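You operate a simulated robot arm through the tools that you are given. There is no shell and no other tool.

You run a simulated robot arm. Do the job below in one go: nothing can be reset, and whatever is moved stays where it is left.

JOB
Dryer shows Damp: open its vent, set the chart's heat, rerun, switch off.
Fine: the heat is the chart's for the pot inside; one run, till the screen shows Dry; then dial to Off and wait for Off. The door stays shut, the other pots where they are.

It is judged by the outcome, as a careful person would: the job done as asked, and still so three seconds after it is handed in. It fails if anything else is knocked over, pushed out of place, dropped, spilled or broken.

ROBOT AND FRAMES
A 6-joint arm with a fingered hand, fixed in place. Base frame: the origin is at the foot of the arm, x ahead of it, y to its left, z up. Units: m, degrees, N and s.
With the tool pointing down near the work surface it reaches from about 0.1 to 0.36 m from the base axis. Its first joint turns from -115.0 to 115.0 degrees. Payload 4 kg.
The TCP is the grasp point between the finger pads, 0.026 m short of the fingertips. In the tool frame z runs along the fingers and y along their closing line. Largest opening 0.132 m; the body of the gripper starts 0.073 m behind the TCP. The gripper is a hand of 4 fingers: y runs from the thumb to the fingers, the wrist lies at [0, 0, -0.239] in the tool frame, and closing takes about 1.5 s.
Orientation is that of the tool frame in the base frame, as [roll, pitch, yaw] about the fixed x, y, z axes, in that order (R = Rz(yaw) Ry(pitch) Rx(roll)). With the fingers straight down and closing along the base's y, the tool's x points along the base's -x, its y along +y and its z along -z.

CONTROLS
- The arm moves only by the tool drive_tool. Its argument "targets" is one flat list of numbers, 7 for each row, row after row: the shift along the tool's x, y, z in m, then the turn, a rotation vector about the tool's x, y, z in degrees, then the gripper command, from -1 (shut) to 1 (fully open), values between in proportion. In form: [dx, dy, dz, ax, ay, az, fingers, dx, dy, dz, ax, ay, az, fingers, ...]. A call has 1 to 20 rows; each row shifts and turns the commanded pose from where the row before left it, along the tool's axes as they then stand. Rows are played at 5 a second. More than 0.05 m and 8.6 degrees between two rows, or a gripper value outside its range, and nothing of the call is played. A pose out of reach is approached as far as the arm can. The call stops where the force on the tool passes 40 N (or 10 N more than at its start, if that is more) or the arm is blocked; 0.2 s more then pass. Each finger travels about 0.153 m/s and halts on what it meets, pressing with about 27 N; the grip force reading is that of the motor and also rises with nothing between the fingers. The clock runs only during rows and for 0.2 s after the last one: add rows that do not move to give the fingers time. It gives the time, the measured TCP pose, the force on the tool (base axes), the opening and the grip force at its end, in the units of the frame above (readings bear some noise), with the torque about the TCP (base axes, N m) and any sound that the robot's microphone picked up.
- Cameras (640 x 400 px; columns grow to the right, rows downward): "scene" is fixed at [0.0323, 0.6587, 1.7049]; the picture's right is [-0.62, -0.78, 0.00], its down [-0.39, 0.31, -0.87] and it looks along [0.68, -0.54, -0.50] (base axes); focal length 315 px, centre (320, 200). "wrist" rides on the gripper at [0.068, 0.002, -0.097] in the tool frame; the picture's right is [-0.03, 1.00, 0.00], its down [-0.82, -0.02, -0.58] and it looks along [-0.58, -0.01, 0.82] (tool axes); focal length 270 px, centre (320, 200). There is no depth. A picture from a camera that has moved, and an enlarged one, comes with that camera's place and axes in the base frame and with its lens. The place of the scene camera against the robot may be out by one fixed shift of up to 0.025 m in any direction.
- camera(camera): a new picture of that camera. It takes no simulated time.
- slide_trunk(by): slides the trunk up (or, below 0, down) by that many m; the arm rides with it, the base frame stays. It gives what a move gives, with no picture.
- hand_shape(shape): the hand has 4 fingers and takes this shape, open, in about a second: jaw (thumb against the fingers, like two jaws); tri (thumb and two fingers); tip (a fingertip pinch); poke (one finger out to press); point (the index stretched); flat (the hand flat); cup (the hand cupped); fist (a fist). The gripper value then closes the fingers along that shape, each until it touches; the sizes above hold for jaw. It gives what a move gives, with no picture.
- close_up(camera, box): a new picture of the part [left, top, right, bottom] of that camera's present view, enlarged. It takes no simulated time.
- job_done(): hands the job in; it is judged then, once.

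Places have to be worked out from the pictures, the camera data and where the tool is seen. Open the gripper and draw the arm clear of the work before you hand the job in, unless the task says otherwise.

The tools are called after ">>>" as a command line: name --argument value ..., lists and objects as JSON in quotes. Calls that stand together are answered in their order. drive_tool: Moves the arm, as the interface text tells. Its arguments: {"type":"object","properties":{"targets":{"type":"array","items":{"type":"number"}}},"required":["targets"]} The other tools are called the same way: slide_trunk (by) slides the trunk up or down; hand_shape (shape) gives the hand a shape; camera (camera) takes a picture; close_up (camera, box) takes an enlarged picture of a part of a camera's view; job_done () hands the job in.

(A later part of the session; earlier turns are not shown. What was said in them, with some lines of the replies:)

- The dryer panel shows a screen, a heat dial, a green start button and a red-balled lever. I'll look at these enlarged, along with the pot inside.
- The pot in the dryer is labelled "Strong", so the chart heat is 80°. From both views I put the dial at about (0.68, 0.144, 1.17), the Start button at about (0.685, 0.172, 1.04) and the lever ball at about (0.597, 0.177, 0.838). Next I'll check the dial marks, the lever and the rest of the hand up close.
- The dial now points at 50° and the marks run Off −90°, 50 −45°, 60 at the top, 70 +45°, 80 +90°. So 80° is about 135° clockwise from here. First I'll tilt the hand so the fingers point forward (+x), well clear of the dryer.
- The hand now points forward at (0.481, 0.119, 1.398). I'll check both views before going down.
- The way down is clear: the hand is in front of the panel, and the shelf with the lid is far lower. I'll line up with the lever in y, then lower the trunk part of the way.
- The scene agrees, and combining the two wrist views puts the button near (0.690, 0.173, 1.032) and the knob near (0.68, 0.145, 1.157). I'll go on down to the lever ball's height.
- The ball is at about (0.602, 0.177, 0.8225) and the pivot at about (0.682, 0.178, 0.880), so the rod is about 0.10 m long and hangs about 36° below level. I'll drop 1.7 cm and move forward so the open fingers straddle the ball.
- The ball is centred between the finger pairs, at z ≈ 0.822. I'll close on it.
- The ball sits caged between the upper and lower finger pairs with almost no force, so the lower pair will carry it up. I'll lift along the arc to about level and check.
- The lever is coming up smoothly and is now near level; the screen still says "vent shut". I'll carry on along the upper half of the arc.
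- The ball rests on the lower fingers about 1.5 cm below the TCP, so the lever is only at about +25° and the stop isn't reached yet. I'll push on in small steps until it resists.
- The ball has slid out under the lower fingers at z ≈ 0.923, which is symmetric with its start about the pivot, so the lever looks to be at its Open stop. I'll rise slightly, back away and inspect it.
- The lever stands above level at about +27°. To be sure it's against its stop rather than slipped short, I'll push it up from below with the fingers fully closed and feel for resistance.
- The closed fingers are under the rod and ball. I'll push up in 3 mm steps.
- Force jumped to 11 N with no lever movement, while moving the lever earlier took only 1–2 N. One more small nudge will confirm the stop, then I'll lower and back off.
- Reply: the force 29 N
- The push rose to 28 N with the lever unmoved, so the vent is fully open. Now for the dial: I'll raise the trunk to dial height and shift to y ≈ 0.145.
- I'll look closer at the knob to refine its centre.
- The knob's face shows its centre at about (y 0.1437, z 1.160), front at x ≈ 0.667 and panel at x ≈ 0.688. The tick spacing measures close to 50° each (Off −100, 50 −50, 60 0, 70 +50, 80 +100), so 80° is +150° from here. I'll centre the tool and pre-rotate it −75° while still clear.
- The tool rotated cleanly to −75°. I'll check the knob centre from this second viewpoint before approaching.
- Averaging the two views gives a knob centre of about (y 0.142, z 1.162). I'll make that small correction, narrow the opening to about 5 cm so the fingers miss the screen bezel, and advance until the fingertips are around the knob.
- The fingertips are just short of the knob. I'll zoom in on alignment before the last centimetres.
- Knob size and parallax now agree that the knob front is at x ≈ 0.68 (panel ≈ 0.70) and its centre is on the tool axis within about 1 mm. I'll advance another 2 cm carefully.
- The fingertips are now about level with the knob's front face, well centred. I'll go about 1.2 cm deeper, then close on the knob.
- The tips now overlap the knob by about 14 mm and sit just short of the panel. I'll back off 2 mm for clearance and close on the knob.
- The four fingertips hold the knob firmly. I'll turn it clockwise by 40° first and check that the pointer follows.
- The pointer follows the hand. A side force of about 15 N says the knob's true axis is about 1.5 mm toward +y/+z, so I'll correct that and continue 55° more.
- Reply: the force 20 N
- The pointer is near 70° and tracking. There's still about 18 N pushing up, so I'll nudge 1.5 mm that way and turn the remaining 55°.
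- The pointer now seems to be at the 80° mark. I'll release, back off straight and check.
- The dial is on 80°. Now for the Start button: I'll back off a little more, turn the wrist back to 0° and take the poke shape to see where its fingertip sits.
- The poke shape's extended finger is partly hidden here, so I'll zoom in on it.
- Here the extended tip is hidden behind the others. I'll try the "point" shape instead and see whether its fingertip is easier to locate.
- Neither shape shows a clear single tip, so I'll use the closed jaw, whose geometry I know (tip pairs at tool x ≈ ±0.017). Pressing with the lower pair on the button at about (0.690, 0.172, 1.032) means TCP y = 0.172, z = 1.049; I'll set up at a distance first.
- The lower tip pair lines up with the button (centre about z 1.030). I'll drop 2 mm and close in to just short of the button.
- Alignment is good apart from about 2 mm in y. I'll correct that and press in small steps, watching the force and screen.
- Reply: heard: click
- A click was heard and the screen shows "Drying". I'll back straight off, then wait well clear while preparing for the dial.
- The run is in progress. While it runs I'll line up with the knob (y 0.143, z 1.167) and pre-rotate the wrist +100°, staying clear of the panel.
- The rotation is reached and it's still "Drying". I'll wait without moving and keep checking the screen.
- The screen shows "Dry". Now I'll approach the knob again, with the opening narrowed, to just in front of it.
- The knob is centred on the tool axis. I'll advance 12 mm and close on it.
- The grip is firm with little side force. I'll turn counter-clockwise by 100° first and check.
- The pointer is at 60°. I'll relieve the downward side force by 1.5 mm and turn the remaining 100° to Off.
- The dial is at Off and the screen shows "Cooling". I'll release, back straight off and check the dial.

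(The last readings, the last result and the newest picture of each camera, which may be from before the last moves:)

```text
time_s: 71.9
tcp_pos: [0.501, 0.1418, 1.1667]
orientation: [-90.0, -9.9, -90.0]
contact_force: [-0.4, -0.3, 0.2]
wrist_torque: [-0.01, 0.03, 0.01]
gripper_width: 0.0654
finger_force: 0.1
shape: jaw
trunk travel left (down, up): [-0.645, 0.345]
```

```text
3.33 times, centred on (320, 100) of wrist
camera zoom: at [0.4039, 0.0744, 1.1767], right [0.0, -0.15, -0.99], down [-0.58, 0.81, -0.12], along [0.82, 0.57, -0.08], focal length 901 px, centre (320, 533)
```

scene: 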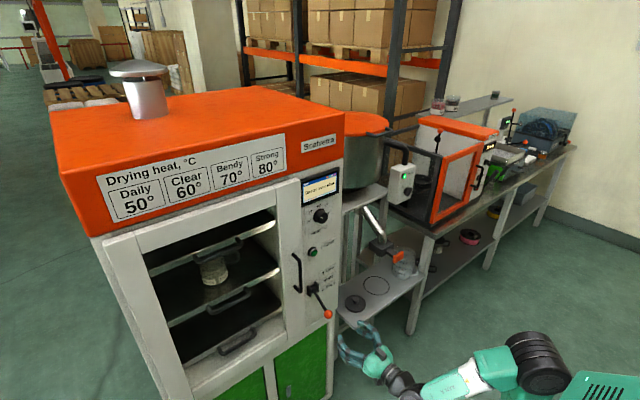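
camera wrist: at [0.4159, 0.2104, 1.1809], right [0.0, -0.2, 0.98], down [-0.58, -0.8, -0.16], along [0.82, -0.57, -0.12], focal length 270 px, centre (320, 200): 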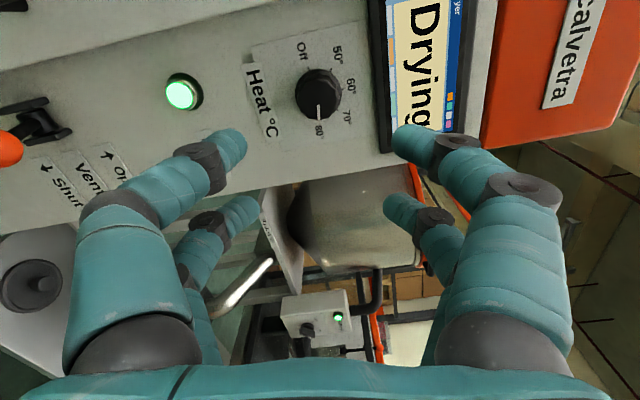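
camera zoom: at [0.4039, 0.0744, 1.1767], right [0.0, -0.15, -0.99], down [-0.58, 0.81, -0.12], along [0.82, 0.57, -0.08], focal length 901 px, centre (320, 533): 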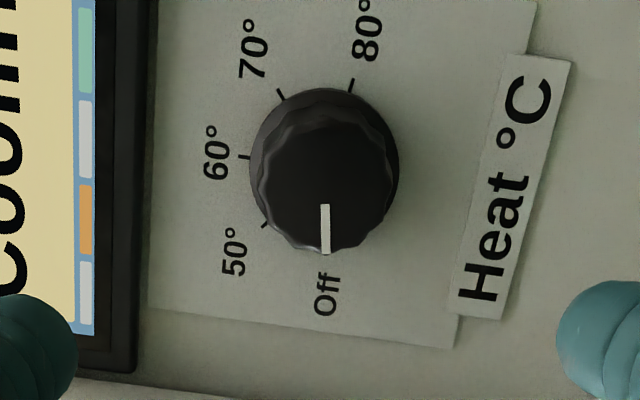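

The dial points to Off and the dryer is cooling. I'll turn the wrist back and draw the arm further away while waiting for "Off".

>>> drive_tool --targets '[0, 0, -0.02, 0, 0, 8.333, 0, 0, 0, 0, 0, 0, 8.333, 0, 0, 0, 0, 0, 0, 8.333, 0, 0, 0, 0, 0, 0, 8.333, 0, 0, 0, 0, 0, 0, 8.333, 0, 0, 0, 0, 0, 0, 8.333, 0, 0, 0, 0, 0, 0, 8.333, 0, 0, 0, 0, 0, 0, 8.333, 0, 0, 0, 0, 0, 0, 8.333, 0, 0, 0, 0, 0, 0, 8.333, 0, 0, 0, 0, 0, 0, 8.333, 0, 0, 0, 0, 0, 0, 8.333, 0, 0, 0, 0, 0, 0, 0, 0.5, 0, 0, 0, 0, 0, 0, 1, 0, 0, 0, 0, 0, 0, 1, 0, 0, 0, 0, 0, 0, 1]'

>>> camera --camera "scene"

>>> close_up --camera "scene" --box '[280, 160, 380, 340]'

```text
time_s: 75.3
tcp_pos: [0.4784, 0.1427, 1.1648]
orientation: [105.3, 89.9, 105.2]
contact_force: [0.2, 0.3, 0.5]
wrist_torque: [0.0, -0.01, 0.05]
gripper_width: 0.1319
finger_force: 0.1
shape: jaw
trunk travel left (down, up): [-0.645, 0.345]
```

```text
taken
```

scene: 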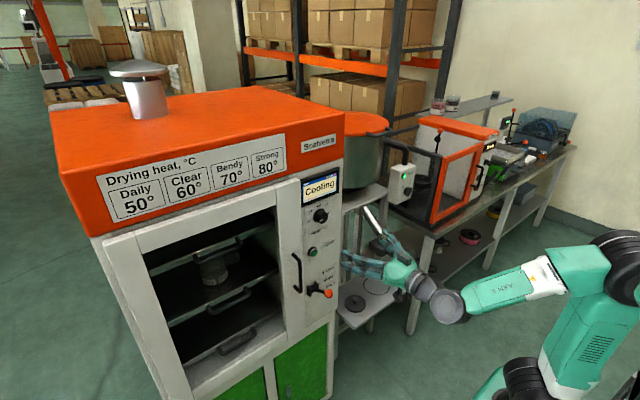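

```text
2.22 times, centred on (330, 250) of scene
camera zoom: at [0.0323, 0.6587, 1.7049], right [-0.62, -0.78, 0.0], down [-0.39, 0.31, -0.87], along [0.68, -0.54, -0.5], focal length 699 px, centre (298, 89)
```

zoom: 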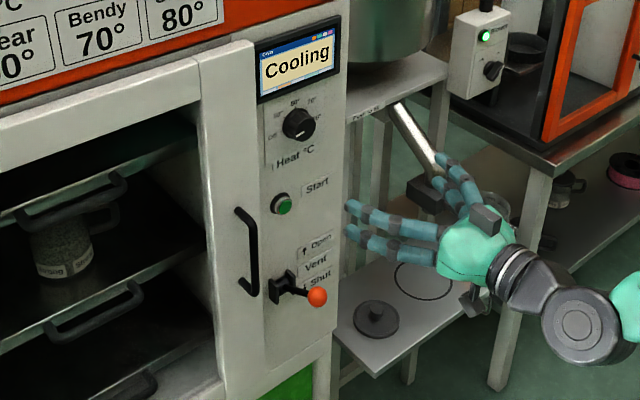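

Still "Cooling", with the lever up and the arm clear. I'll pull back a little more and keep waiting.

>>> drive_tool --targets '[0, 0, -0.03, 0, 0, 0, 1, 0, 0, -0.03, 0, 0, 0, 1, 0, 0, 0, 0, 0, 0, 1, 0, 0, 0, 0, 0, 0, 1, 0, 0, 0, 0, 0, 0, 1, 0, 0, 0, 0, 0, 0, 1, 0, 0, 0, 0, 0, 0, 1, 0, 0, 0, 0, 0, 0, 1, 0, 0, 0, 0, 0, 0, 1, 0, 0, 0, 0, 0, 0, 1, 0, 0, 0, 0, 0, 0, 1, 0, 0, 0, 0, 0, 0, 1, 0, 0, 0, 0, 0, 0, 1, 0, 0, 0, 0, 0, 0, 1, 0, 0, 0, 0, 0, 0, 1]'

>>> close_up --camera "scene" --box '[280, 160, 380, 340]'

```text
time_s: 78.5
tcp_pos: [0.4202, 0.1426, 1.1653]
orientation: [106.0, 90.0, 106.1]
contact_force: [0.8, 0.2, 0.5]
wrist_torque: [-0.01, -0.02, 0.01]
gripper_width: 0.132
finger_force: 0.1
shape: jaw
trunk travel left (down, up): [-0.645, 0.345]
```

```text
2.22 times, centred on (330, 250) of scene
camera zoom: at [0.0323, 0.6587, 1.7049], right [-0.62, -0.78, 0.0], down [-0.39, 0.31, -0.87], along [0.68, -0.54, -0.5], focal length 699 px, centre (298, 89)
```

zoom: 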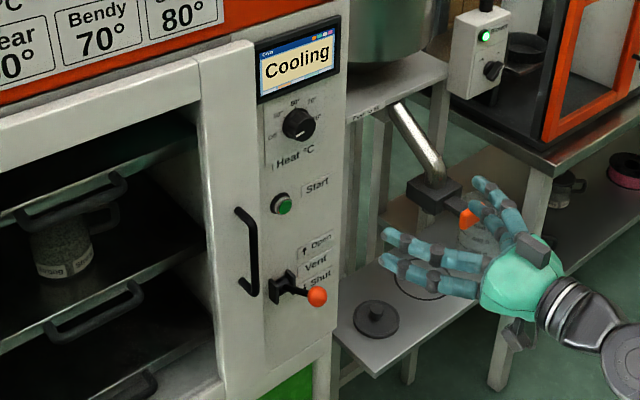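

The screen still says "Cooling", so I'll wait another 4 seconds.

>>> drive_tool --targets '[0, 0, 0, 0, 0, 0, 1, 0, 0, 0, 0, 0, 0, 1, 0, 0, 0, 0, 0, 0, 1, 0, 0, 0, 0, 0, 0, 1, 0, 0, 0, 0, 0, 0, 1, 0, 0, 0, 0, 0, 0, 1, 0, 0, 0, 0, 0, 0, 1, 0, 0, 0, 0, 0, 0, 1, 0, 0, 0, 0, 0, 0, 1, 0, 0, 0, 0, 0, 0, 1, 0, 0, 0, 0, 0, 0, 1, 0, 0, 0, 0, 0, 0, 1, 0, 0, 0, 0, 0, 0, 1, 0, 0, 0, 0, 0, 0, 1, 0, 0, 0, 0, 0, 0, 1, 0, 0, 0, 0, 0, 0, 1, 0, 0, 0, 0, 0, 0, 1, 0, 0, 0, 0, 0, 0, 1, 0, 0, 0, 0, 0, 0, 1, 0, 0, 0, 0, 0, 0, 1]'

>>> close_up --camera "scene" --box '[280, 160, 380, 340]'

```text
time_s: 82.7
tcp_pos: [0.4206, 0.1435, 1.1655]
orientation: [106.1, 90.0, 106.1]
contact_force: [-0.9, -0.2, 0.0]
wrist_torque: [0.02, 0.05, 0.03]
gripper_width: 0.132
finger_force: 0.0
shape: jaw
trunk travel left (down, up): [-0.645, 0.345]
```

```text
2.22 times, centred on (330, 250) of scene
camera zoom: at [0.0323, 0.6587, 1.7049], right [-0.62, -0.78, 0.0], down [-0.39, 0.31, -0.87], along [0.68, -0.54, -0.5], focal length 699 px, centre (298, 89)
```

zoom: 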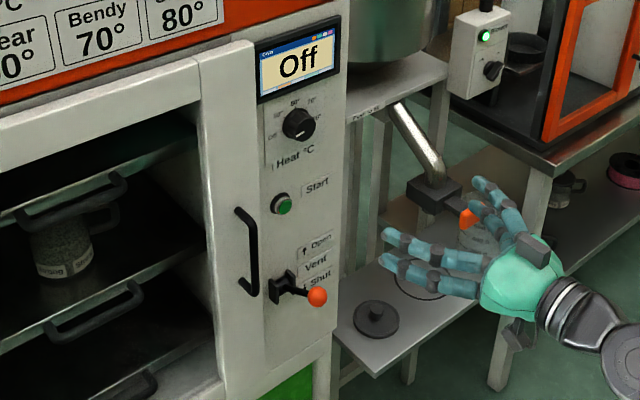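

The screen reads "Off", the dial is on Off, the vent lever is at Open and the door is shut. Nothing else has moved and the arm is clear with the hand open, so I'm handing the job in.

>>> job_done

```text
The job is handed in.
```

The dryer job is done and handed in: the screen went from Dry through Cooling to Off.

- **Vent:** I raised the lever to Open and pushed until it met its stop, where it stayed.
- **Heat:** the pot inside is labelled "Strong", so I set the dial to the chart's 80°.
- **Run:** I pressed Start once, and the screen showed Drying and then Dry.
- **Switched off:** I turned the dial to Off and waited until the screen read Off.

The door stayed shut, and the last pictures show nothing else moved. The arm is drawn back with the hand open.
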